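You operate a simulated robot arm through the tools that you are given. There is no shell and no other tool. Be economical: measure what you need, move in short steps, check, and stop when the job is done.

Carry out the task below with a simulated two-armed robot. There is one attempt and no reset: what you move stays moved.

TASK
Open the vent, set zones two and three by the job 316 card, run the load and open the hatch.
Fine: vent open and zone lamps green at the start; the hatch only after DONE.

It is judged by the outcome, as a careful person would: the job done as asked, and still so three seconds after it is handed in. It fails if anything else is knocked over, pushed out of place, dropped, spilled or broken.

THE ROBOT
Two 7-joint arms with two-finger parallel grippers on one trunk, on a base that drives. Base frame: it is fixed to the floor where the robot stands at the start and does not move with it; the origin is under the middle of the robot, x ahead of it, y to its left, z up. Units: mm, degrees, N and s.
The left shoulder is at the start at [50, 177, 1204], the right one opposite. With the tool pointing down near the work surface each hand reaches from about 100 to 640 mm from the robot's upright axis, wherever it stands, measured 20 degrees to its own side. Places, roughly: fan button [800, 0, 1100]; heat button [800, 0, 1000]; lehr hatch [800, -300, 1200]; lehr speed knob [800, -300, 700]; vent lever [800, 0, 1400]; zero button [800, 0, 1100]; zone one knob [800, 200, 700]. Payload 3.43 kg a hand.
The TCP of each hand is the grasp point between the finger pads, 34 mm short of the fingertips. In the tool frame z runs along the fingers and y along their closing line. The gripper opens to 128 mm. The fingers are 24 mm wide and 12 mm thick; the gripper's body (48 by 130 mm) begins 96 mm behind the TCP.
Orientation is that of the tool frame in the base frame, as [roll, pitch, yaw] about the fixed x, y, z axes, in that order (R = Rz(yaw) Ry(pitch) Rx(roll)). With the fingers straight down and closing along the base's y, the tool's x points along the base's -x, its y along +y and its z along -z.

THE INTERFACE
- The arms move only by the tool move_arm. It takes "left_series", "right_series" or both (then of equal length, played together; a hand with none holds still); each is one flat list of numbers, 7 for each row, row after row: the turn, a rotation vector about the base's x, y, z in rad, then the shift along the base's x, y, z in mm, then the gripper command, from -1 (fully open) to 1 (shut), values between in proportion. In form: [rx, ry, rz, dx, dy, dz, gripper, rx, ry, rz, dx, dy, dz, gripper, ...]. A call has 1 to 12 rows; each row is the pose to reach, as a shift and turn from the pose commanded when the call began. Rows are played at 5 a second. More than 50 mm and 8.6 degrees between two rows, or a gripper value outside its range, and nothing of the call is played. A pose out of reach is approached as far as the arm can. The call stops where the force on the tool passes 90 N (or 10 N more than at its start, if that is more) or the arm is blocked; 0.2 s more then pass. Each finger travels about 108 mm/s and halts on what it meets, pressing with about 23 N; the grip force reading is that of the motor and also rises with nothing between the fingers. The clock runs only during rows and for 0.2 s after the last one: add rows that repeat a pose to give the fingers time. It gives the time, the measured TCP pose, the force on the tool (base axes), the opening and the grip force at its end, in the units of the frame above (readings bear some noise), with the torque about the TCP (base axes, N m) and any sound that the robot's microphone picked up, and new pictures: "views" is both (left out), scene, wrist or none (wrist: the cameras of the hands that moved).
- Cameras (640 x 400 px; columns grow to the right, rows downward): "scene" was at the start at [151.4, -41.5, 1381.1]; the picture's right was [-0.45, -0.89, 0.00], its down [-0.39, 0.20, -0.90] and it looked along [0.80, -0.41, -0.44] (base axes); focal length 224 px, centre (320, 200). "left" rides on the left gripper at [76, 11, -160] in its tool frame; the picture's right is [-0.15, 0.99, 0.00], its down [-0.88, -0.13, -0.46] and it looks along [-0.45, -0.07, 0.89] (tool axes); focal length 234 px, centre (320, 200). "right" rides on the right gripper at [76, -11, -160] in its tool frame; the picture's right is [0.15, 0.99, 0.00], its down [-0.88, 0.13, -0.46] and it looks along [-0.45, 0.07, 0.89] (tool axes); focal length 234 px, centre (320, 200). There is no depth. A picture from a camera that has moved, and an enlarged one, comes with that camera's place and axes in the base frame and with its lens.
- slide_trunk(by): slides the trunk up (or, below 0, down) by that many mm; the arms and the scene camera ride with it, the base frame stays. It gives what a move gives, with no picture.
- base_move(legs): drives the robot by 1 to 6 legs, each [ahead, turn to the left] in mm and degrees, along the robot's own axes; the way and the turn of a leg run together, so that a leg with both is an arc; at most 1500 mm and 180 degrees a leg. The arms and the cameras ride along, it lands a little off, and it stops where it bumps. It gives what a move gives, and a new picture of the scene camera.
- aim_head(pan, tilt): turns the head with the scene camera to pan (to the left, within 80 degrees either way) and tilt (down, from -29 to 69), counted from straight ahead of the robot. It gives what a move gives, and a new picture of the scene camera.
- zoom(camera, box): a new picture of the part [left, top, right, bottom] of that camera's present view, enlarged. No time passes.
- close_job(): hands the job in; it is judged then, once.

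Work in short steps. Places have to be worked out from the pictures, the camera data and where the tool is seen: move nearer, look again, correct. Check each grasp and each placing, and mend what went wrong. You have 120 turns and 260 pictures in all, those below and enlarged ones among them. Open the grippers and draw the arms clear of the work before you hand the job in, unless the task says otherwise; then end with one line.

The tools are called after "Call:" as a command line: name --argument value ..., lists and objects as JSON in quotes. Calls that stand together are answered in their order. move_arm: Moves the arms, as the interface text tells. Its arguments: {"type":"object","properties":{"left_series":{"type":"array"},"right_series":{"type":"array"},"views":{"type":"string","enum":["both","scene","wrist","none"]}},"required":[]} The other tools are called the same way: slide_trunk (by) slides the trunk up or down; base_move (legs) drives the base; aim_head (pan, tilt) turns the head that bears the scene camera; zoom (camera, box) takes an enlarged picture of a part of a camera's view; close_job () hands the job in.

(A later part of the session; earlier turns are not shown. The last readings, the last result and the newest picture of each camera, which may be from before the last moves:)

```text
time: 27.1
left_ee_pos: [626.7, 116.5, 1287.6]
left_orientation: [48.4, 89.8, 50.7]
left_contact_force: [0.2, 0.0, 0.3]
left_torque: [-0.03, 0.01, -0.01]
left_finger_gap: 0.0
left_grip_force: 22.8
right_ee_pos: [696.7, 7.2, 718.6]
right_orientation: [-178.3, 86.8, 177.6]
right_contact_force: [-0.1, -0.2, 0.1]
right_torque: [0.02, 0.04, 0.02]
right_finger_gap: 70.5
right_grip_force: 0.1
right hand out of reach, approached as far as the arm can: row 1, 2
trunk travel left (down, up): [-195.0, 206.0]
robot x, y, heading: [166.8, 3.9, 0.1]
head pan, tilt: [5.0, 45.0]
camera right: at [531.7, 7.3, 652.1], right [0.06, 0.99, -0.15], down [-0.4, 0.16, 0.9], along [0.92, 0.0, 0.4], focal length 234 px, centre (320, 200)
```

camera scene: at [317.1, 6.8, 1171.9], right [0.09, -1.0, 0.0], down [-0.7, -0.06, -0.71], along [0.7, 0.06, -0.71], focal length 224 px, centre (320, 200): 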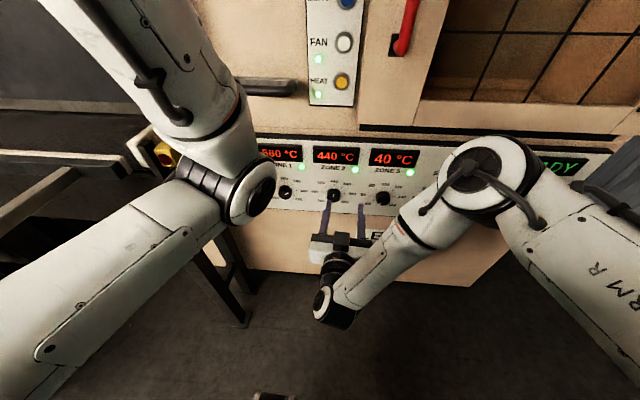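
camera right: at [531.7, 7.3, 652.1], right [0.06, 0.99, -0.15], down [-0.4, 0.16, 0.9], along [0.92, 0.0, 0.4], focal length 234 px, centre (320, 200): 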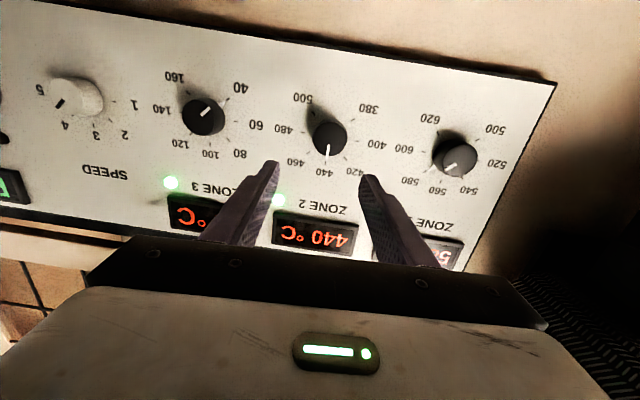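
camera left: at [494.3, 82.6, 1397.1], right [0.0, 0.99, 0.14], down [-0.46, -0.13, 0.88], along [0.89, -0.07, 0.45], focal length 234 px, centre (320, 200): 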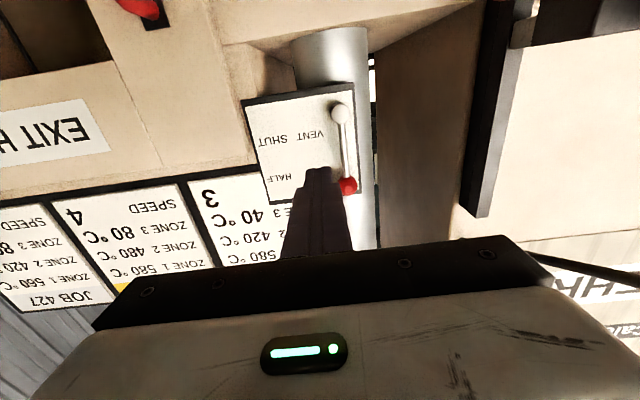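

Zone 2's cap is confirmed at about (805, 8, 694). I lower the trunk another 50 to relax the wrist.

Call:
slide_trunk --by -50

Call:
move_arm --right_series '[0, 0, 0, 5, 0, 10, -0.1, 0, 0, 0, 10, 0, 20, -0.1]' --views "both"

```text
time: 28.0
left_ee_pos: [629.2, 116.3, 1237.6]
left_orientation: [45.2, 89.8, 47.4]
left_contact_force: [-0.4, 0.6, 0.1]
left_torque: [0.03, 0.0, 0.02]
left_finger_gap: 0.0
left_grip_force: 22.9
right_ee_pos: [695.2, 7.9, 668.8]
right_orientation: [-178.3, 86.8, 177.8]
right_contact_force: [0.2, 0.6, -0.1]
right_torque: [-0.06, 0.03, 0.04]
right_finger_gap: 70.6
right_grip_force: 0.0
trunk travel left (down, up): [-145.0, 256.0]
robot x, y, heading: [168.7, 0.9, 0.1]
head pan, tilt: [5.0, 45.0]
```

```text
time: 28.6
left_ee_pos: [627.9, 118.5, 1235.6]
left_orientation: [47.0, 89.7, 49.2]
left_contact_force: [-0.3, 0.7, 0.0]
left_torque: [0.01, -0.02, 0.01]
left_finger_gap: 0.0
left_grip_force: 22.9
right_ee_pos: [705.9, 6.9, 690.0]
right_orientation: [-178.4, 86.8, 177.7]
right_contact_force: [-0.1, 0.4, -0.3]
right_torque: [0.0, 0.02, 0.01]
right_finger_gap: 70.5
right_grip_force: 0.0
trunk travel left (down, up): [-145.0, 256.0]
robot x, y, heading: [171.1, 3.1, 0.2]
head pan, tilt: [5.0, 45.0]
camera scene: at [317.1, 6.9, 1121.9], right [0.09, -1.0, 0.0], down [-0.7, -0.06, -0.71], along [0.7, 0.06, -0.71], focal length 224 px, centre (320, 200)
camera right: at [540.8, 7.2, 622.4], right [0.06, 0.99, -0.15], down [-0.4, 0.16, 0.9], along [0.92, 0.01, 0.4], focal length 234 px, centre (320, 200)
```

scene: 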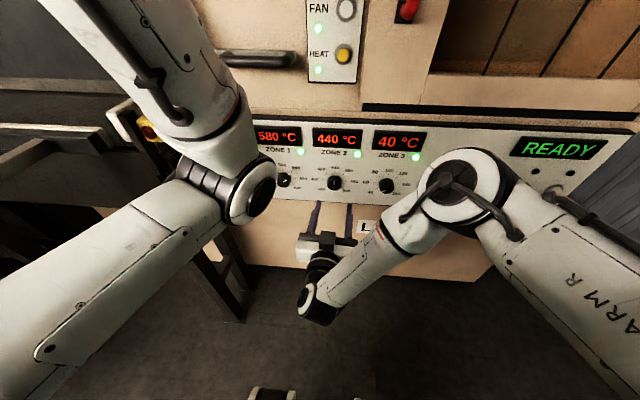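
right: 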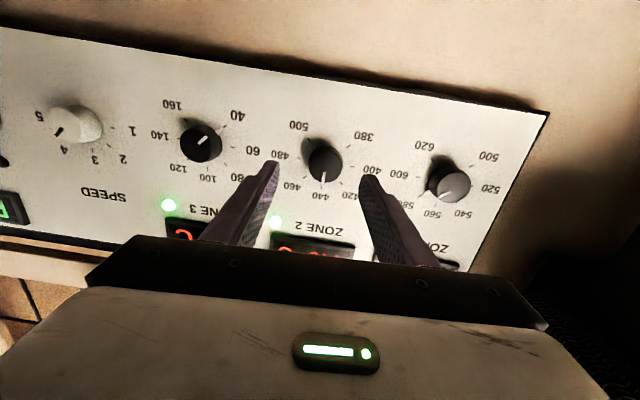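

The right hand now follows commands. I level it, aim at zone 2's axis (y≈8.5, z≈693) and go to just short of the cap.

Call:
move_arm --right_series '[0, -0.056, 0.068, 15, 2, 3, -0.1, 0, -0.056, 0.068, 35, 2, 3, -0.1, 0, -0.056, 0.068, 58, 2, 3, -0.1]' --views "wrist"

Call:
zoom --camera "right" --box '[200, 100, 440, 250]'

```text
time: 29.4
left_ee_pos: [628.7, 116.9, 1237.3]
left_orientation: [50.3, 89.7, 52.5]
left_contact_force: [0.3, 0.6, -0.3]
left_torque: [-0.01, 0.0, 0.0]
left_finger_gap: 0.1
left_grip_force: 23.2
right_ee_pos: [757.9, 28.9, 715.6]
right_orientation: [178.4, 89.4, 177.5]
right_contact_force: [0.0, -0.6, 0.6]
right_torque: [-0.05, 0.03, 0.03]
right_finger_gap: 70.7
right_grip_force: 0.1
right hand out of reach, approached as far as the arm can: row 1, 2, 3
trunk travel left (down, up): [-145.0, 256.0]
robot x, y, heading: [167.1, -1.6, 0.1]
head pan, tilt: [5.0, 45.0]
camera right: at [596.3, 20.6, 640.6], right [0.01, 0.99, -0.15], down [-0.44, 0.14, 0.89], along [0.9, 0.05, 0.44], focal length 234 px, centre (320, 200)
```

right: 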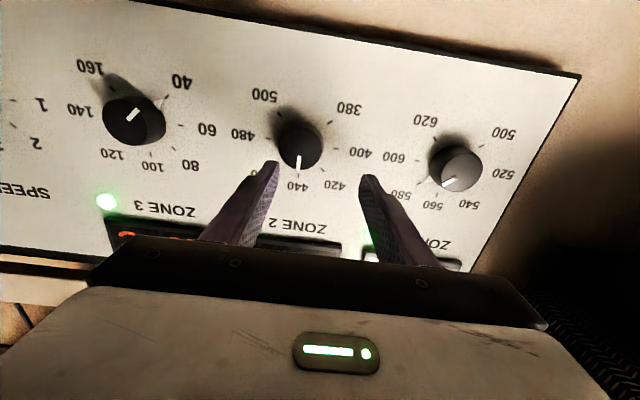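

```text
2.67 times, centred on (320, 175) of right
camera zoom: at [596.3, 20.6, 640.6], right [0.01, 0.99, -0.15], down [-0.44, 0.14, 0.89], along [0.9, 0.05, 0.44], focal length 624 px, centre (320, 267)
```

zoom: 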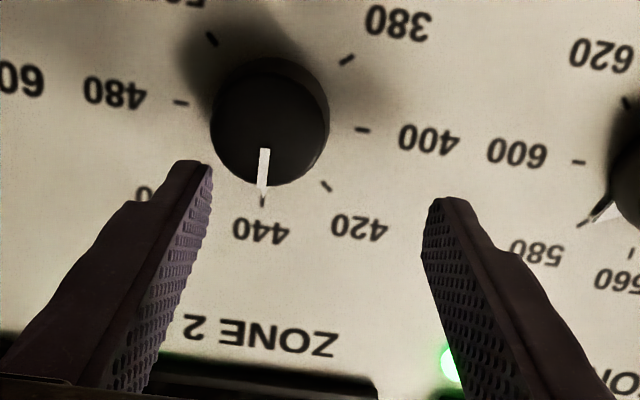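

The arm again compromised, ending at (758,29,716). I back off 25 mm and lower the trunk by 80 more.

Call:
move_arm --right_series '[0, 0, 0, -25, 0, 0, -0.1]' --views "none"

Call:
slide_trunk --by -80

Call:
move_arm --right_series '[0, 0, 0, 0, -5, 15, -0.1, 0, 0, 0, 0, -5, 30, -0.1, 0, 0, 0, 0, -5, 40, -0.1]' --views "both"

```text
time: 29.8
left_ee_pos: [628.1, 116.1, 1237.5]
left_orientation: [49.6, 89.7, 51.9]
left_contact_force: [0.4, 0.0, -0.7]
left_torque: [-0.03, -0.05, 0.01]
left_finger_gap: 0.0
left_grip_force: 22.8
right_ee_pos: [732.0, 30.1, 715.6]
right_orientation: [169.4, 89.9, 169.2]
right_contact_force: [1.0, -0.1, -0.2]
right_torque: [-0.01, 0.01, -0.01]
right_finger_gap: 70.3
right_grip_force: 0.1
trunk travel left (down, up): [-145.0, 256.0]
robot x, y, heading: [168.5, 1.4, -0.1]
head pan, tilt: [5.0, 45.0]
```

```text
time: 31.0
left_ee_pos: [628.2, 117.0, 1158.0]
left_orientation: [45.9, 89.6, 48.1]
left_contact_force: [0.0, -0.1, 0.1]
left_torque: [0.03, 0.0, -0.02]
left_finger_gap: 0.0
left_grip_force: 23.0
right_ee_pos: [731.7, 30.5, 634.5]
right_orientation: [171.0, 89.9, 170.9]
right_contact_force: [-0.3, -0.8, 0.3]
right_torque: [0.0, 0.02, 0.0]
right_finger_gap: 70.3
right_grip_force: 0.0
trunk travel left (down, up): [-65.0, 336.0]
robot x, y, heading: [164.8, 2.8, 0.1]
head pan, tilt: [5.0, 45.0]
```

```text
time: 31.8
left_ee_pos: [627.9, 116.0, 1156.7]
left_orientation: [47.3, 89.7, 49.5]
left_contact_force: [-0.4, -0.2, -0.3]
left_torque: [-0.01, 0.01, 0.06]
left_finger_gap: 0.0
left_grip_force: 23.1
right_ee_pos: [730.9, 23.7, 675.7]
right_orientation: [-178.8, 89.8, -178.9]
right_contact_force: [0.0, -1.0, -0.7]
right_torque: [-0.01, 0.01, 0.0]
right_finger_gap: 70.1
right_grip_force: 0.0
trunk travel left (down, up): [-65.0, 336.0]
robot x, y, heading: [166.7, -0.6, 0.1]
head pan, tilt: [5.0, 45.0]
camera scene: at [317.1, 6.9, 1041.9], right [0.09, -1.0, 0.0], down [-0.7, -0.06, -0.71], along [0.7, 0.06, -0.71], focal length 224 px, centre (320, 200)
camera right: at [570.6, 13.3, 600.3], right [0.0, 0.99, -0.15], down [-0.45, 0.13, 0.88], along [0.89, 0.06, 0.45], focal length 234 px, centre (320, 200)
```

scene: 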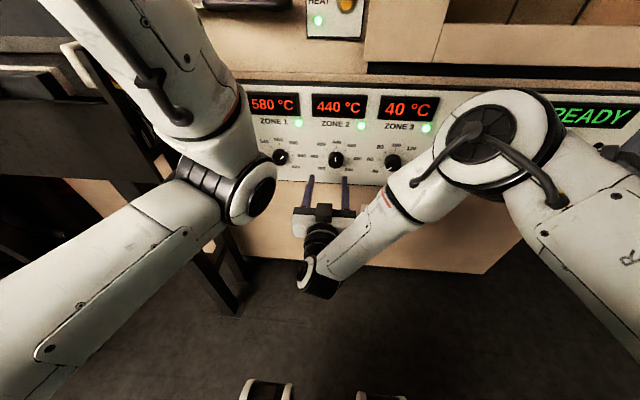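
right: 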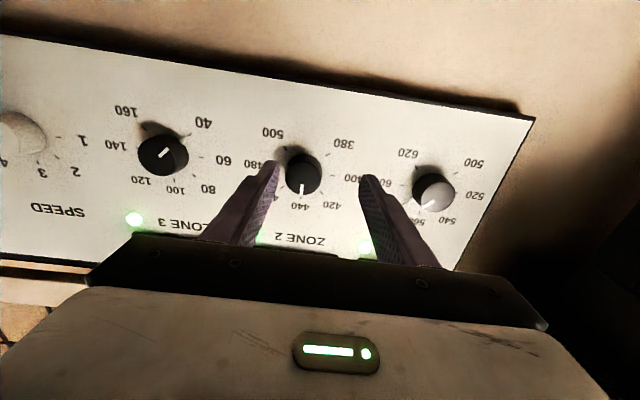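

Level and reachable now. Cap fix: y≈8, z≈691. I align and go to the front of the cap.

Call:
move_arm --right_series '[0, 0, 0, 0, -16, 15, -0.1, 0, 0, 0, 18, -16, 15, -0.1, 0, 0, 0, 34, -16, 15, -0.1]' --views "both"

Call:
zoom --camera "right" --box '[200, 100, 440, 250]'

Call:
zoom --camera "scene" --box '[240, 90, 440, 215]'

```text
time: 32.6
left_ee_pos: [626.6, 116.7, 1157.3]
left_orientation: [48.7, 89.7, 50.8]
left_contact_force: [0.7, 0.4, 0.5]
left_torque: [0.0, 0.02, 0.0]
left_finger_gap: 0.0
left_grip_force: 22.8
right_ee_pos: [766.1, 10.0, 691.0]
right_orientation: [-167.8, 89.8, -168.0]
right_contact_force: [-0.6, 0.7, 0.2]
right_torque: [0.01, -0.01, -0.03]
right_finger_gap: 70.3
right_grip_force: 0.1
trunk travel left (down, up): [-65.0, 336.0]
robot x, y, heading: [165.3, 1.0, -0.0]
head pan, tilt: [5.0, 45.0]
camera scene: at [317.1, 6.8, 1041.9], right [0.09, -1.0, 0.0], down [-0.7, -0.06, -0.71], along [0.7, 0.06, -0.71], focal length 224 px, centre (320, 200)
camera right: at [605.3, -2.3, 615.6], right [0.0, 0.99, -0.15], down [-0.45, 0.13, 0.88], along [0.89, 0.06, 0.45], focal length 234 px, centre (320, 200)
```

scene: 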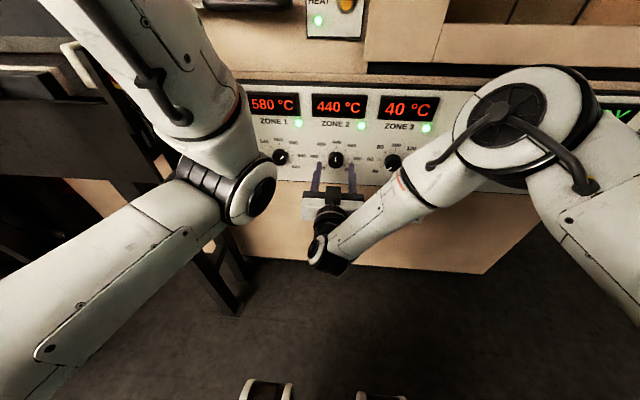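
right: 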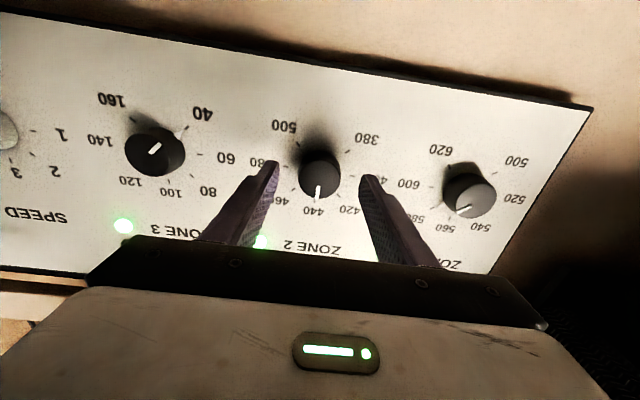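

```text
2.67 times, centred on (320, 175) of right
camera zoom: at [605.3, -2.3, 615.6], right [0.0, 0.99, -0.15], down [-0.45, 0.13, 0.88], along [0.89, 0.06, 0.45], focal length 624 px, centre (320, 267)
```

zoom: 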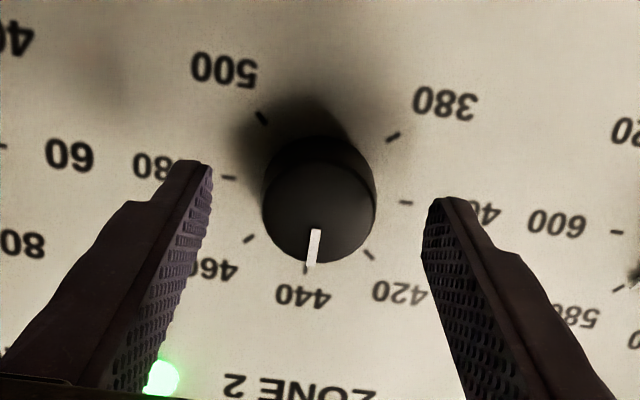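

```text
3.20 times, centred on (340, 152) of scene
camera zoom: at [317.1, 6.8, 1041.9], right [0.09, -1.0, 0.0], down [-0.7, -0.06, -0.71], along [0.7, 0.06, -0.71], focal length 717 px, centre (256, 352)
```

zoom: 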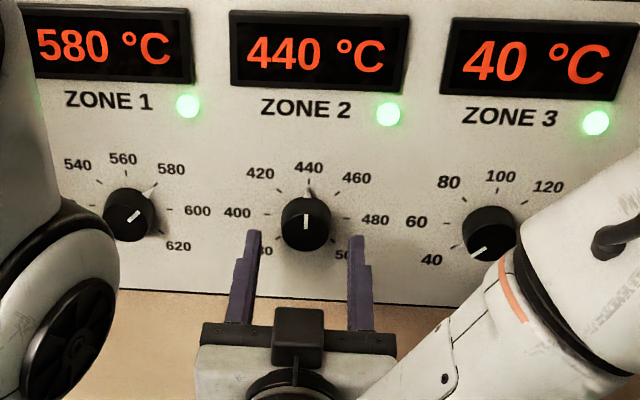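

The cap is centred between the fingers. I go in 24 mm and close on it.

Call:
move_arm --right_series '[0, 0, 0, 12, -2, 1, -0.1, 0, 0, 0, 24, -2, 1, -0.1, 0, 0, 0, 24, -2, 1, 1, 0, 0, 0, 24, -2, 1, 1]' --views "wrist"

Call:
zoom --camera "right" --box '[200, 100, 440, 250]'

```text
time: 33.6
left_ee_pos: [627.6, 117.8, 1156.3]
left_orientation: [46.3, 89.8, 48.6]
left_contact_force: [0.0, -0.3, 0.1]
left_torque: [0.02, 0.0, 0.01]
left_finger_gap: 0.0
left_grip_force: 22.7
right_ee_pos: [789.9, 8.1, 691.6]
right_orientation: [175.4, 89.9, 175.5]
right_contact_force: [3.6, 10.7, 1.0]
right_torque: [-0.02, 0.2, 0.31]
right_finger_gap: 40.8
right_grip_force: 45.0
trunk travel left (down, up): [-65.0, 336.0]
robot x, y, heading: [167.5, -4.3, 0.2]
head pan, tilt: [5.0, 45.0]
camera right: at [629.0, -3.1, 617.0], right [0.0, 0.99, -0.15], down [-0.45, 0.13, 0.88], along [0.89, 0.07, 0.45], focal length 234 px, centre (320, 200)
```

right: 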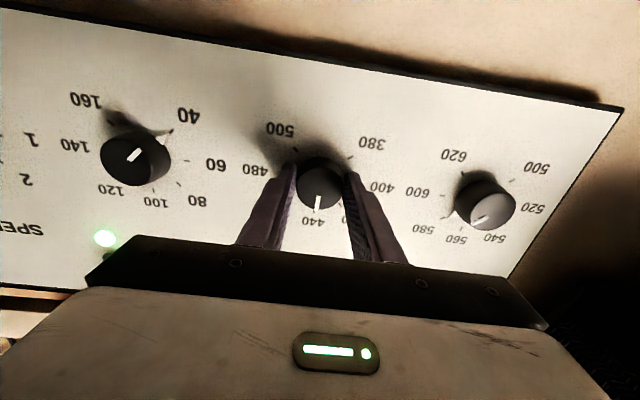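

```text
2.67 times, centred on (320, 175) of right
camera zoom: at [629.0, -3.1, 617.0], right [0.0, 0.99, -0.15], down [-0.45, 0.13, 0.88], along [0.89, 0.07, 0.45], focal length 624 px, centre (320, 267)
```

zoom: 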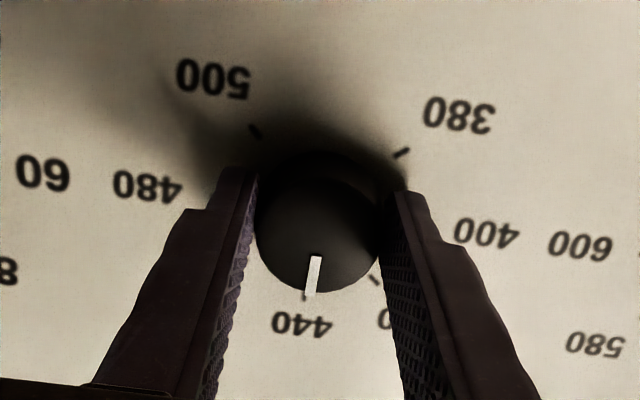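

Gripped (gap 41 mm). I turn clockwise 45° first and check.

Call:
move_arm --right_series '[0.131, 0, 0, 0, 0, 0, 1, 0.262, 0, 0, 0, 0, 0, 1, 0.393, 0, 0, 0, 0, 0, 1, 0.524, 0, 0, 0, 0, 0, 1, 0.654, 0, 0, 0, 0, 0, 1, 0.785, 0, 0, 0, 0, 0, 1]' --views "both"

Call:
zoom --camera "right" --box '[200, 100, 440, 250]'

```text
time: 35.0
left_ee_pos: [626.9, 118.3, 1157.6]
left_orientation: [25.3, 89.7, 27.5]
left_contact_force: [-0.4, -0.7, -0.1]
left_torque: [-0.01, 0.01, -0.02]
left_finger_gap: 0.0
left_grip_force: 22.5
right_ee_pos: [788.7, 9.6, 693.0]
right_orientation: [89.9, 44.9, 90.4]
right_contact_force: [-10.1, 19.8, 3.6]
right_torque: [-0.05, -0.86, -0.06]
right_finger_gap: 41.0
right_grip_force: 44.6
trunk travel left (down, up): [-65.0, 336.0]
robot x, y, heading: [166.9, -1.4, 0.3]
head pan, tilt: [5.0, 45.0]
camera scene: at [316.0, 7.9, 1042.1], right [0.09, -1.0, 0.0], down [-0.7, -0.06, -0.71], along [0.71, 0.06, -0.71], focal length 224 px, centre (320, 200)
camera right: at [628.9, 54.7, 631.5], right [-0.01, 0.8, 0.6], down [-0.45, -0.53, 0.71], along [0.89, -0.27, 0.37], focal length 234 px, centre (320, 200)
```

scene: 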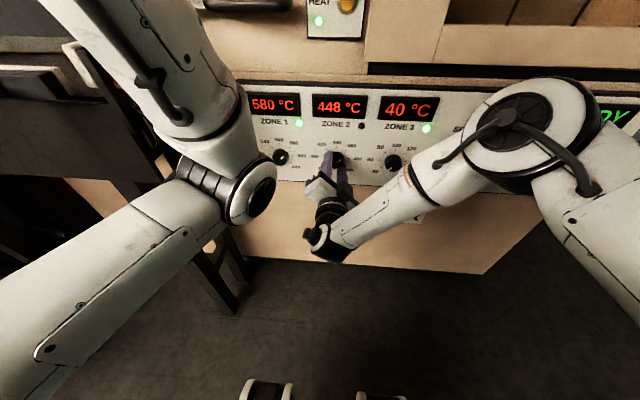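
right: 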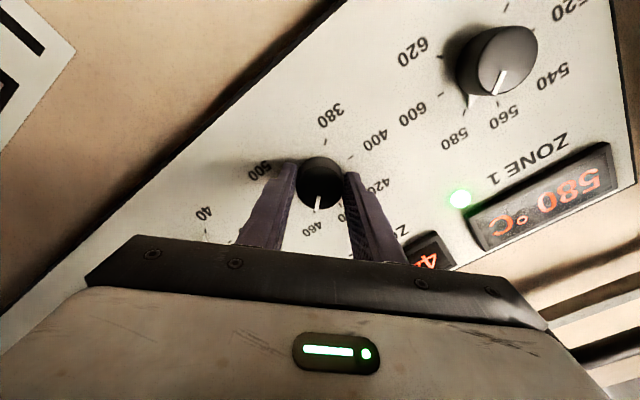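

```text
2.67 times, centred on (320, 175) of right
camera zoom: at [628.9, 54.7, 631.5], right [-0.01, 0.8, 0.6], down [-0.45, -0.53, 0.71], along [0.89, -0.27, 0.37], focal length 624 px, centre (320, 267)
```

zoom: 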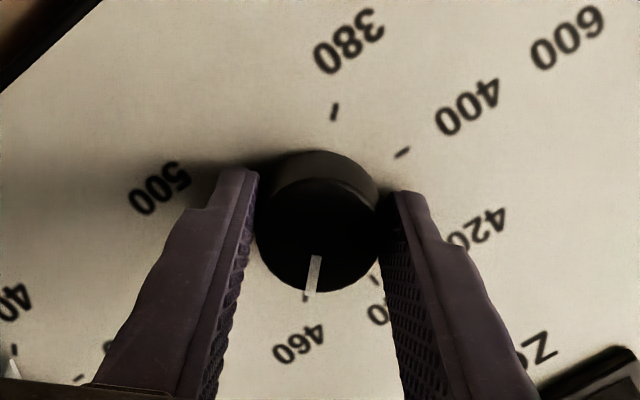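

Now exactly at 460, temperature rising. I turn the second 45°.

Call:
move_arm --right_series '[0.131, 0, 0, 0, -1, 0, 1, 0.262, 0, 0, 0, -1, 0, 1, 0.393, 0, 0, 0, -1, 0, 1, 0.524, 0, 0, 0, -1, 0, 1, 0.654, 0, 0, 0, -1, 0, 1, 0.785, 0, 0, 0, -1, 0, 1]' --views "both"

Call:
zoom --camera "right" --box '[200, 100, 440, 250]'

```text
time: 36.4
left_ee_pos: [627.2, 117.6, 1158.3]
left_orientation: [22.2, 89.7, 24.5]
left_contact_force: [0.3, 0.2, -0.2]
left_torque: [-0.01, 0.03, -0.04]
left_finger_gap: 0.1
left_grip_force: 23.5
right_ee_pos: [789.5, 9.1, 695.4]
right_orientation: [89.7, 0.0, 90.5]
right_contact_force: [-5.6, 20.4, 13.1]
right_torque: [-0.09, -0.37, -0.11]
right_finger_gap: 40.4
right_grip_force: 45.0
trunk travel left (down, up): [-65.0, 336.0]
robot x, y, heading: [163.4, 1.2, 0.0]
head pan, tilt: [5.0, 45.0]
camera scene: at [315.8, 7.9, 1042.2], right [0.09, -1.0, 0.0], down [-0.7, -0.06, -0.71], along [0.71, 0.06, -0.71], focal length 224 px, centre (320, 200)
camera right: at [628.5, 83.3, 682.9], right [-0.01, 0.14, 0.99], down [-0.45, -0.89, 0.13], along [0.89, -0.44, 0.07], focal length 234 px, centre (320, 200)
```

scene: 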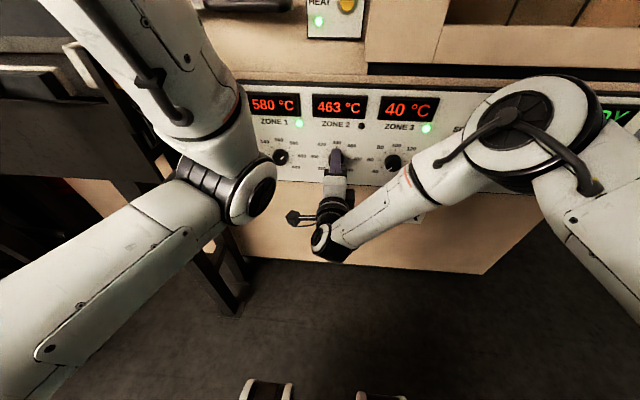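
right: 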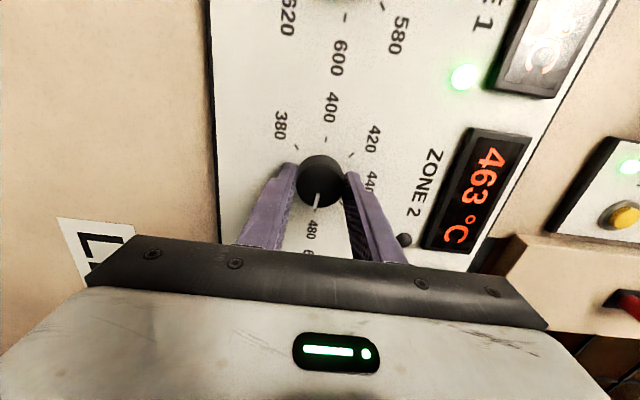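

```text
2.67 times, centred on (320, 175) of right
camera zoom: at [628.5, 83.3, 682.9], right [-0.01, 0.14, 0.99], down [-0.45, -0.89, 0.13], along [0.89, -0.44, 0.07], focal length 624 px, centre (320, 267)
```

zoom: 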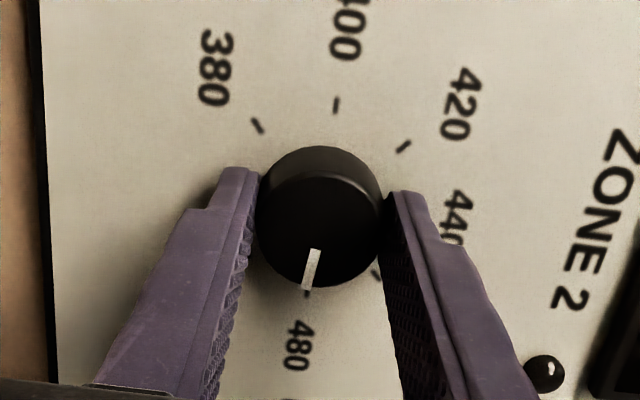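

Zone 2 points at 480. I release, back off, then turn back while sliding toward zone 3.

Call:
move_arm --right_series '[0, 0, 0, 0, 0, 0, -0.1, 0, 0, 0, 0, 0, 0, -0.1, 0, 0, 0, -25, 0, 0, -0.1, 0, 0, 0, -50, 0, 0, -0.1]' --views "none"

Call:
move_arm --right_series '[-0.131, 0, 0, 0, -12, 0, -0.1, -0.262, 0, 0, 0, -24, 0, -0.1, -0.393, 0, 0, 0, -36, 0, -0.1, -0.524, 0, 0, 0, -48, 0, -0.1, -0.654, 0, 0, 0, -60, 0, -0.1, -0.785, 0, 0, 0, -72, 0, -0.1, -0.916, 0, 0, 0, -84, 0, -0.1, -1.047, 0, 0, 0, -96, 0, -0.1, -1.178, 0, 0, 0, -108, 0, -0.1, -1.309, 0, 0, 0, -120, 0, -0.1, -1.44, 0, 0, 0, -132, -2, -0.1, -1.571, 0, 0, 0, -144, -4, -0.1]' --views "both"

Call:
zoom --camera "right" --box '[200, 100, 440, 250]'

```text
time: 37.4
left_ee_pos: [628.7, 116.2, 1156.5]
left_orientation: [48.3, 89.7, 50.6]
left_contact_force: [0.2, 0.4, 0.9]
left_torque: [0.02, -0.01, 0.02]
left_finger_gap: 0.0
left_grip_force: 23.4
right_ee_pos: [740.5, 4.0, 692.6]
right_orientation: [90.3, 0.0, 90.0]
right_contact_force: [-0.5, 0.4, 0.0]
right_torque: [-0.03, -0.02, 0.01]
right_finger_gap: 70.2
right_grip_force: 0.0
trunk travel left (down, up): [-65.0, 336.0]
robot x, y, heading: [169.7, 0.4, -0.1]
head pan, tilt: [5.0, 45.0]
```

```text
time: 40.0
left_ee_pos: [628.6, 116.4, 1156.9]
left_orientation: [50.5, 89.9, 52.7]
left_contact_force: [0.5, -0.9, 0.8]
left_torque: [0.02, 0.04, 0.02]
left_finger_gap: 0.1
left_grip_force: 22.5
right_ee_pos: [723.8, -72.9, 727.5]
right_orientation: [-168.8, 89.0, -170.5]
right_contact_force: [0.6, -0.4, 0.5]
right_torque: [0.0, -0.01, -0.01]
right_finger_gap: 70.5
right_grip_force: 0.1
right hand out of reach, approached as far as the arm can: row 4, 5, 6, 7, 8, 9, 10, 11, 12
trunk travel left (down, up): [-65.0, 336.0]
robot x, y, heading: [166.3, -1.1, -0.2]
head pan, tilt: [5.0, 45.0]
camera scene: at [317.2, 6.8, 1041.9], right [0.09, -1.0, 0.0], down [-0.7, -0.06, -0.71], along [0.7, 0.06, -0.71], focal length 224 px, centre (320, 200)
camera right: at [561.4, -80.0, 654.8], right [0.03, 0.99, -0.15], down [-0.44, 0.15, 0.89], along [0.9, 0.04, 0.44], focal length 234 px, centre (320, 200)
```

scene: 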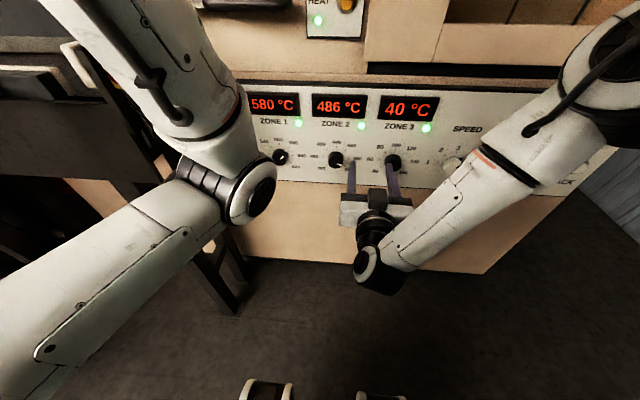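
right: 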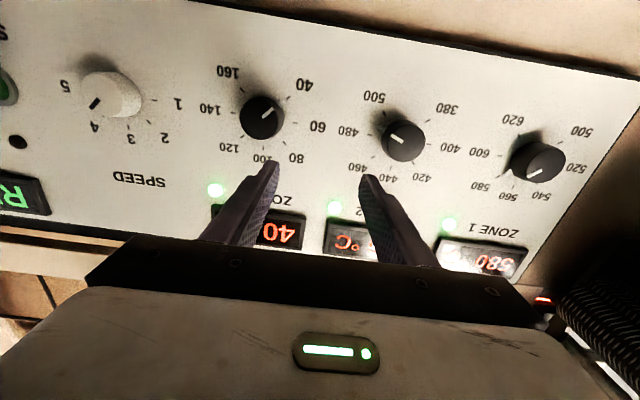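

```text
2.67 times, centred on (320, 175) of right
camera zoom: at [561.4, -80.0, 654.8], right [0.03, 0.99, -0.15], down [-0.44, 0.15, 0.89], along [0.9, 0.04, 0.44], focal length 624 px, centre (320, 267)
```

zoom: 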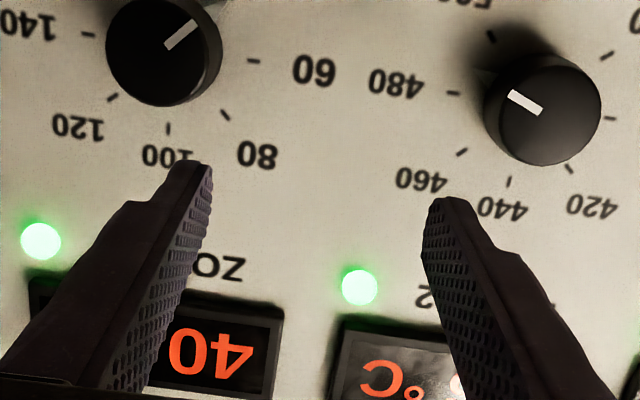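

The display shows 486, so the pointer may be past 480. I check closely.

Call:
zoom --camera "scene" --box '[240, 90, 440, 215]'

Call:
zoom --camera "right" --box '[340, 80, 470, 190]'

```text
3.20 times, centred on (340, 152) of scene
camera zoom: at [317.2, 6.8, 1041.9], right [0.09, -1.0, 0.0], down [-0.7, -0.06, -0.71], along [0.7, 0.06, -0.71], focal length 717 px, centre (256, 352)
```

zoom: 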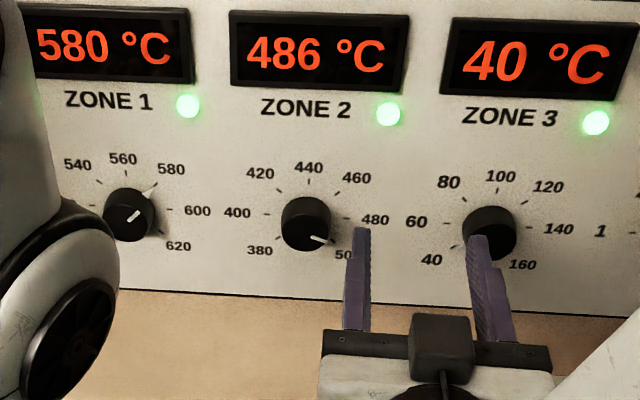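

```text
3.64 times, centred on (405, 135) of right
camera zoom: at [561.4, -80.0, 654.8], right [0.03, 0.99, -0.15], down [-0.44, 0.15, 0.89], along [0.9, 0.04, 0.44], focal length 852 px, centre (11, 436)
```

zoom: 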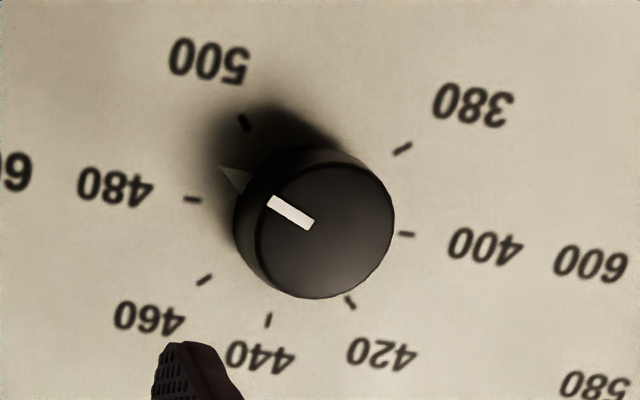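

Zone 2 overshot to about 486: stored side force dragged the knob on release. The arm is also folded too tightly, so I back the base by 100 mm for better reach, then correct it.

Call:
base_move --legs '[[-100, 0]]'

Call:
move_arm --right_series '[0, 0, 0, 30, 20, -10, -0.1, 0, 0, 0, 60, 40, -20, -0.1, 0, 0, 0, 90, 60, -30, -0.1]' --views "wrist"

```text
time: 41.1
left_ee_pos: [532.8, 116.8, 1156.6]
left_orientation: [49.2, 89.8, 51.6]
left_contact_force: [-0.7, -0.8, -0.2]
left_torque: [-0.01, -0.02, 0.03]
left_finger_gap: 0.0
left_grip_force: 23.2
right_ee_pos: [626.6, -72.3, 728.3]
right_orientation: [-177.0, 89.0, -178.8]
right_contact_force: [-0.2, 0.3, -0.5]
right_torque: [0.02, 0.0, -0.01]
right_finger_gap: 70.4
right_grip_force: 0.0
trunk travel left (down, up): [-65.0, 336.0]
robot x, y, heading: [69.3, -1.3, -0.0]
head pan, tilt: [5.0, 45.0]
camera scene: at [220.3, 6.9, 1041.9], right [0.09, -1.0, 0.0], down [-0.7, -0.06, -0.71], along [0.7, 0.06, -0.71], focal length 224 px, centre (320, 200)
```

scene: 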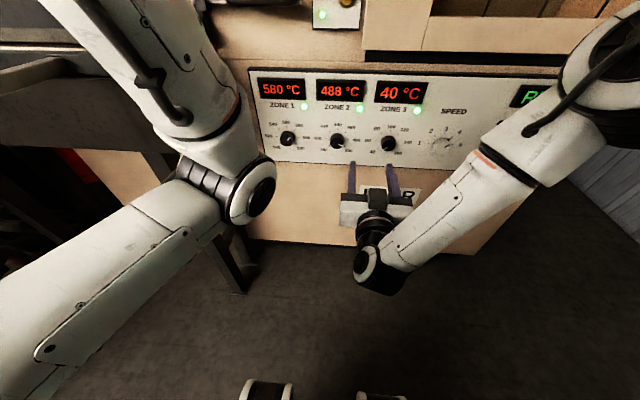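

```text
time: 41.9
left_ee_pos: [532.7, 119.1, 1156.5]
left_orientation: [52.3, 89.7, 54.8]
left_contact_force: [-0.3, -0.5, 1.0]
left_torque: [0.01, 0.0, 0.01]
left_finger_gap: 0.0
left_grip_force: 23.3
right_ee_pos: [717.5, -13.4, 696.2]
right_orientation: [-177.6, 89.0, -179.4]
right_contact_force: [0.1, 0.1, -0.6]
right_torque: [0.02, 0.02, 0.02]
right_finger_gap: 70.5
right_grip_force: 0.1
trunk travel left (down, up): [-65.0, 336.0]
robot x, y, heading: [73.2, -3.4, -0.2]
head pan, tilt: [5.0, 45.0]
camera right: at [554.8, -19.4, 623.0], right [0.03, 0.99, -0.15], down [-0.44, 0.14, 0.89], along [0.9, 0.04, 0.44], focal length 234 px, centre (320, 200)
```

right: 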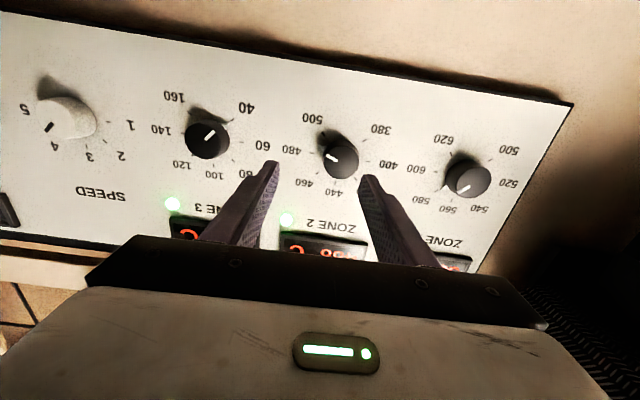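

Reach is good now. The set point reads 488, so I need about 18° counter-clockwise. I align on the knob (y≈8.5, z≈695), go in and grip.

Call:
move_arm --right_series '[0, -0.017, 0.03, 20, 22, -1, -0.1, 0, -0.017, 0.03, 45, 22, -1, -0.1, 0, -0.017, 0.03, 60, 22, -1, -0.1, 0, -0.017, 0.03, 72, 22, -1, -0.1, 0, -0.017, 0.03, 72, 22, -1, 1, 0, -0.017, 0.03, 72, 22, -1, 1]' --views "wrist"

Call:
zoom --camera "right" --box '[200, 100, 440, 250]'

```text
time: 43.3
left_ee_pos: [531.6, 117.1, 1157.0]
left_orientation: [58.6, 89.8, 61.1]
left_contact_force: [0.4, 0.6, -0.6]
left_torque: [0.03, 0.0, 0.02]
left_finger_gap: 0.0
left_grip_force: 23.7
right_ee_pos: [787.8, 9.4, 701.6]
right_orientation: [177.4, 89.7, 176.6]
right_contact_force: [-2.6, -16.5, 0.4]
right_torque: [-0.11, 0.01, -0.4]
right_finger_gap: 40.2
right_grip_force: 45.4
right hand out of reach, approached as far as the arm can: row 3, 4, 5, 6
trunk travel left (down, up): [-65.0, 336.0]
robot x, y, heading: [67.0, 0.4, -0.2]
head pan, tilt: [5.0, 45.0]
camera right: at [628.1, 0.1, 625.9], right [0.01, 0.99, -0.15], down [-0.45, 0.14, 0.88], along [0.89, 0.05, 0.45], focal length 234 px, centre (320, 200)
```

right: 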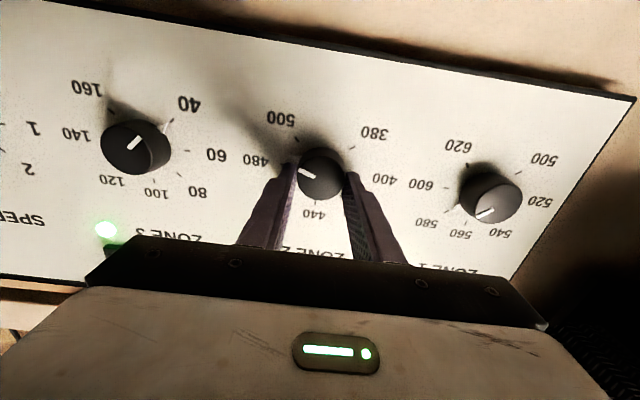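

```text
2.67 times, centred on (320, 175) of right
camera zoom: at [628.1, 0.1, 625.9], right [0.01, 0.99, -0.15], down [-0.45, 0.14, 0.88], along [0.89, 0.05, 0.45], focal length 624 px, centre (320, 267)
```

zoom: 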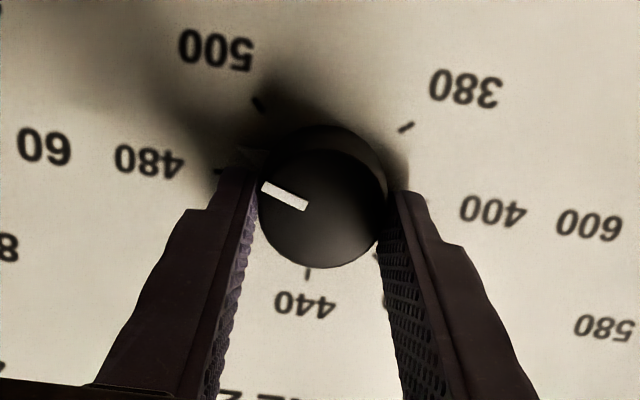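

Gripped, 6 mm high but usable. I turn 18° counter-clockwise while relieving the side force.

Call:
move_arm --right_series '[-0.105, 0, 0, 0, -2, 0, 1, -0.21, 0, 0, 0, -4, 0, 1, -0.314, 0, 0, 0, -4, 0, 1, -0.314, 0, 0, 0, -4, 0, 1]' --views "both"

Call:
zoom --camera "right" --box '[200, 100, 440, 250]'

```text
time: 44.3
left_ee_pos: [533.7, 118.1, 1155.7]
left_orientation: [78.8, 89.7, 81.5]
left_contact_force: [-0.2, 0.0, 0.8]
left_torque: [0.0, 0.03, -0.03]
left_finger_gap: 0.1
left_grip_force: 23.4
right_ee_pos: [789.4, 11.7, 700.5]
right_orientation: [-91.6, 71.9, -91.9]
right_contact_force: [19.6, -10.0, -5.0]
right_torque: [-0.07, -0.2, -0.12]
right_finger_gap: 40.4
right_grip_force: 45.4
trunk travel left (down, up): [-65.0, 336.0]
robot x, y, heading: [69.1, -0.1, -0.1]
head pan, tilt: [5.0, 45.0]
camera scene: at [221.8, 6.5, 1041.6], right [0.09, -1.0, 0.0], down [-0.71, -0.06, -0.71], along [0.7, 0.06, -0.71], focal length 224 px, centre (320, 200)
camera right: at [627.5, -22.4, 633.6], right [0.0, 0.9, -0.45], down [-0.45, 0.4, 0.8], along [0.9, 0.2, 0.4], focal length 234 px, centre (320, 200)
```

scene: 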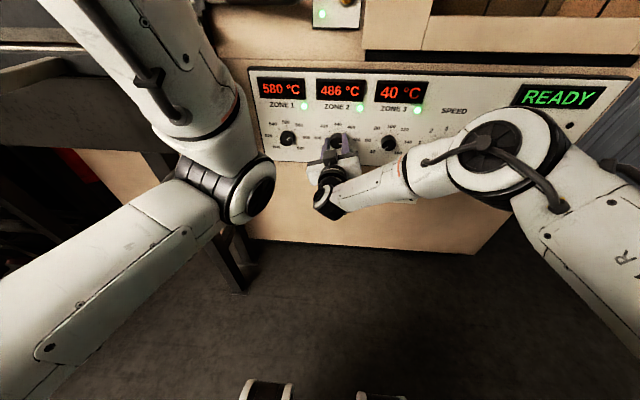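
right: 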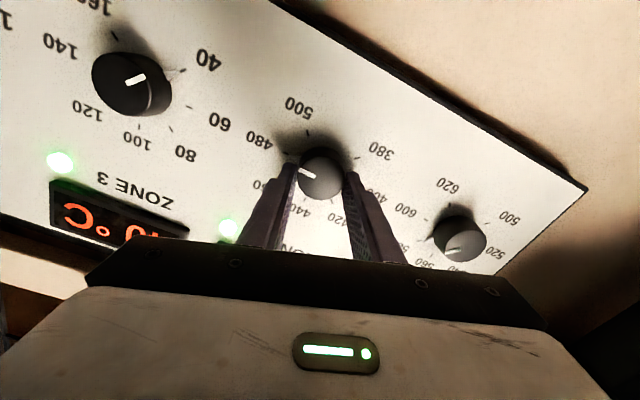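

```text
2.67 times, centred on (320, 175) of right
camera zoom: at [627.5, -22.4, 633.6], right [0.0, 0.9, -0.45], down [-0.45, 0.4, 0.8], along [0.9, 0.2, 0.4], focal length 624 px, centre (320, 267)
```

zoom: 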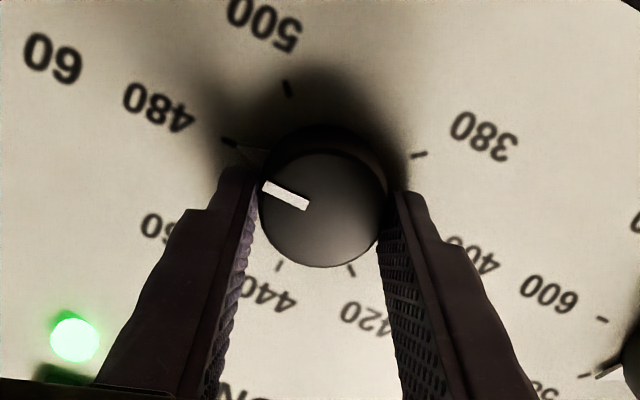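

The pointer now appears at the 480 tick. I hold a second to read the display and relieve the leftover side force before releasing.

Call:
move_arm --right_series '[0, 0, 0, 2, -2, -1, 1, 0, 0, 0, 4, -3, -1, 1, 0, 0, 0, 4, -3, -1, 1, 0, 0, 0, 4, -3, -1, 1, 0, 0, 0, 4, -3, -1, 1, 0, 0, 0, 4, -3, -1, 1]' --views "scene"

Call:
zoom --camera "scene" --box '[240, 60, 440, 185]'

```text
time: 45.7
left_ee_pos: [531.4, 116.6, 1158.3]
left_orientation: [50.9, 89.6, 53.5]
left_contact_force: [0.0, 0.5, 1.1]
left_torque: [0.0, 0.01, 0.03]
left_finger_gap: 0.0
left_grip_force: 22.9
right_ee_pos: [789.4, 9.4, 701.5]
right_orientation: [-92.6, 72.1, -92.9]
right_contact_force: [-32.5, -19.6, -10.1]
right_torque: [-0.1, -0.03, -0.63]
right_finger_gap: 40.5
right_grip_force: 45.4
right hand out of reach, approached as far as the arm can: row 1, 2, 3, 4, 5, 6
trunk travel left (down, up): [-65.0, 336.0]
robot x, y, heading: [68.9, -4.0, 0.0]
head pan, tilt: [5.0, 45.0]
camera scene: at [219.2, 6.0, 1042.0], right [0.09, -1.0, 0.0], down [-0.7, -0.06, -0.71], along [0.71, 0.06, -0.71], focal length 224 px, centre (320, 200)
```

scene: 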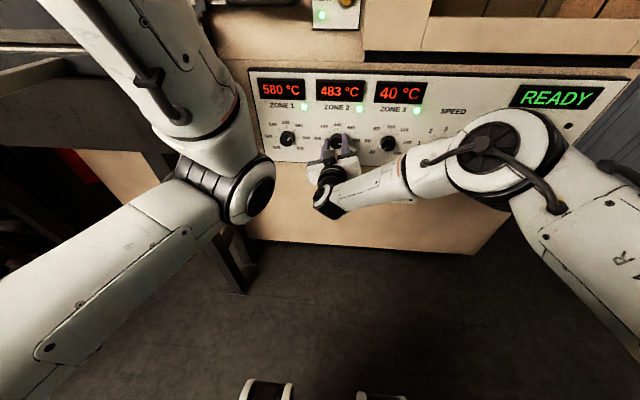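

```text
3.20 times, centred on (340, 122) of scene
camera zoom: at [219.2, 6.0, 1042.0], right [0.09, -1.0, 0.0], down [-0.7, -0.06, -0.71], along [0.71, 0.06, -0.71], focal length 717 px, centre (256, 448)
```

zoom: 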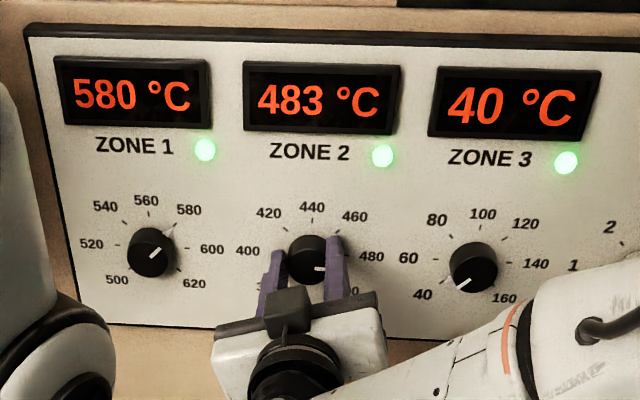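

483 and still falling toward 480. Residual force is large along x and downward, so I ease the command back out and lower before release.

Call:
move_arm --right_series '[0, 0, 0, -2, 2, -2, 1, 0, 0, 0, -3, 2, -4, 1, 0, 0, 0, -3, 2, -4, 1]' --views "none"

```text
time: 46.5
left_ee_pos: [532.2, 118.0, 1157.1]
left_orientation: [62.3, 89.8, 64.9]
left_contact_force: [-0.6, -0.7, -0.9]
left_torque: [-0.01, 0.01, -0.02]
left_finger_gap: 0.0
left_grip_force: 22.6
right_ee_pos: [788.8, 9.8, 700.3]
right_orientation: [-91.3, 72.1, -92.0]
right_contact_force: [-6.2, -18.6, -3.4]
right_torque: [-0.15, 1.38, -1.05]
right_finger_gap: 40.3
right_grip_force: 44.9
trunk travel left (down, up): [-65.0, 336.0]
robot x, y, heading: [68.5, 1.3, -0.1]
head pan, tilt: [5.0, 45.0]
```

Call:
move_arm --right_series '[0, 0, 0, -1, -3, -1, 1, 0, 0, 0, -1, -5, -1, 1, 0, 0, 0, -1, -5, -1, 1]' --views "scene"

Call:
zoom --camera "scene" --box '[240, 60, 440, 185]'

```text
time: 47.3
left_ee_pos: [533.6, 118.3, 1156.2]
left_orientation: [85.3, 89.8, 87.9]
left_contact_force: [-0.5, 0.5, 0.5]
left_torque: [0.03, 0.01, 0.01]
left_finger_gap: 0.0
left_grip_force: 23.1
right_ee_pos: [787.7, 10.4, 701.1]
right_orientation: [-91.5, 72.0, -91.8]
right_contact_force: [21.5, -7.7, -7.8]
right_torque: [-0.02, 0.21, -0.2]
right_finger_gap: 40.5
right_grip_force: 45.1
right hand out of reach, approached as far as the arm can: row 1, 2, 3
trunk travel left (down, up): [-65.0, 336.0]
robot x, y, heading: [70.2, 1.7, 0.0]
head pan, tilt: [5.0, 45.0]
camera scene: at [222.3, 6.7, 1041.5], right [0.09, -1.0, 0.0], down [-0.71, -0.06, -0.71], along [0.7, 0.06, -0.71], focal length 224 px, centre (320, 200)
```

scene: 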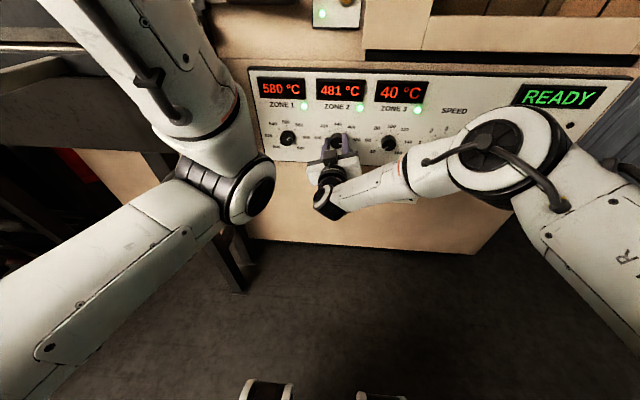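

```text
3.20 times, centred on (340, 122) of scene
camera zoom: at [222.3, 6.7, 1041.5], right [0.09, -1.0, 0.0], down [-0.71, -0.06, -0.71], along [0.7, 0.06, -0.71], focal length 717 px, centre (256, 448)
```

zoom: 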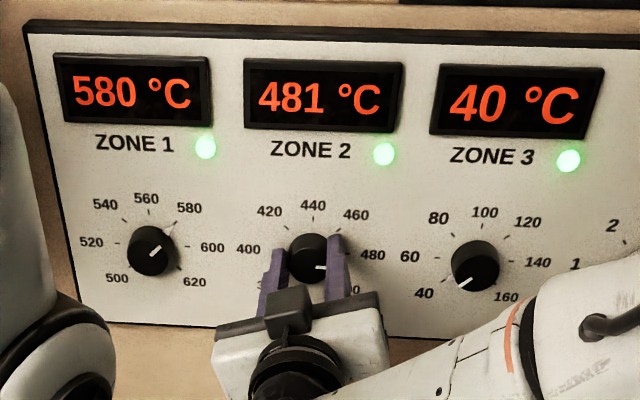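

481 and settling. I release and draw straight back.

Call:
move_arm --right_series '[0, 0, 0, -2, 0, 0, 0.1, 0, 0, 0, -2, 0, 0, -0.1, 0, 0, 0, -30, 0, 0, -0.1, 0, 0, 0, -70, 0, 0, -0.1]' --views "scene"

Call:
zoom --camera "scene" --box '[240, 60, 440, 185]'

```text
time: 48.3
left_ee_pos: [532.5, 119.6, 1157.6]
left_orientation: [53.1, 89.6, 55.7]
left_contact_force: [0.2, 0.0, -0.2]
left_torque: [-0.04, 0.01, 0.01]
left_finger_gap: 0.0
left_grip_force: 23.2
right_ee_pos: [716.2, 10.3, 701.6]
right_orientation: [-90.1, 72.0, -89.9]
right_contact_force: [1.1, 1.0, 0.6]
right_torque: [0.0, -0.05, 0.01]
right_finger_gap: 70.7
right_grip_force: 0.0
trunk travel left (down, up): [-65.0, 336.0]
robot x, y, heading: [66.6, 2.3, -0.3]
head pan, tilt: [5.0, 45.0]
camera scene: at [220.3, 6.9, 1041.9], right [0.09, -1.0, 0.0], down [-0.7, -0.06, -0.71], along [0.7, 0.06, -0.71], focal length 224 px, centre (320, 200)
```

scene: 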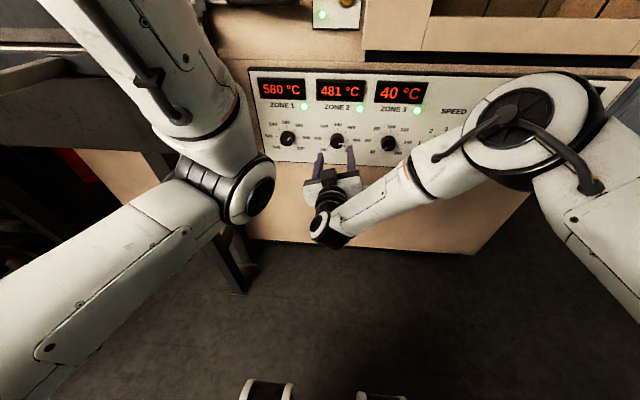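

```text
3.20 times, centred on (340, 122) of scene
camera zoom: at [220.3, 6.9, 1041.9], right [0.09, -1.0, 0.0], down [-0.7, -0.06, -0.71], along [0.7, 0.06, -0.71], focal length 717 px, centre (256, 448)
```

zoom: 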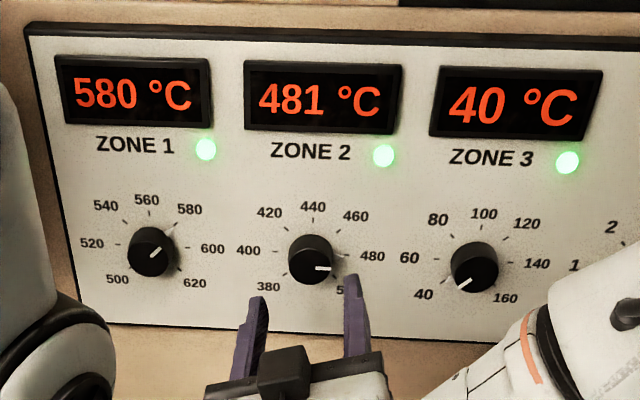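

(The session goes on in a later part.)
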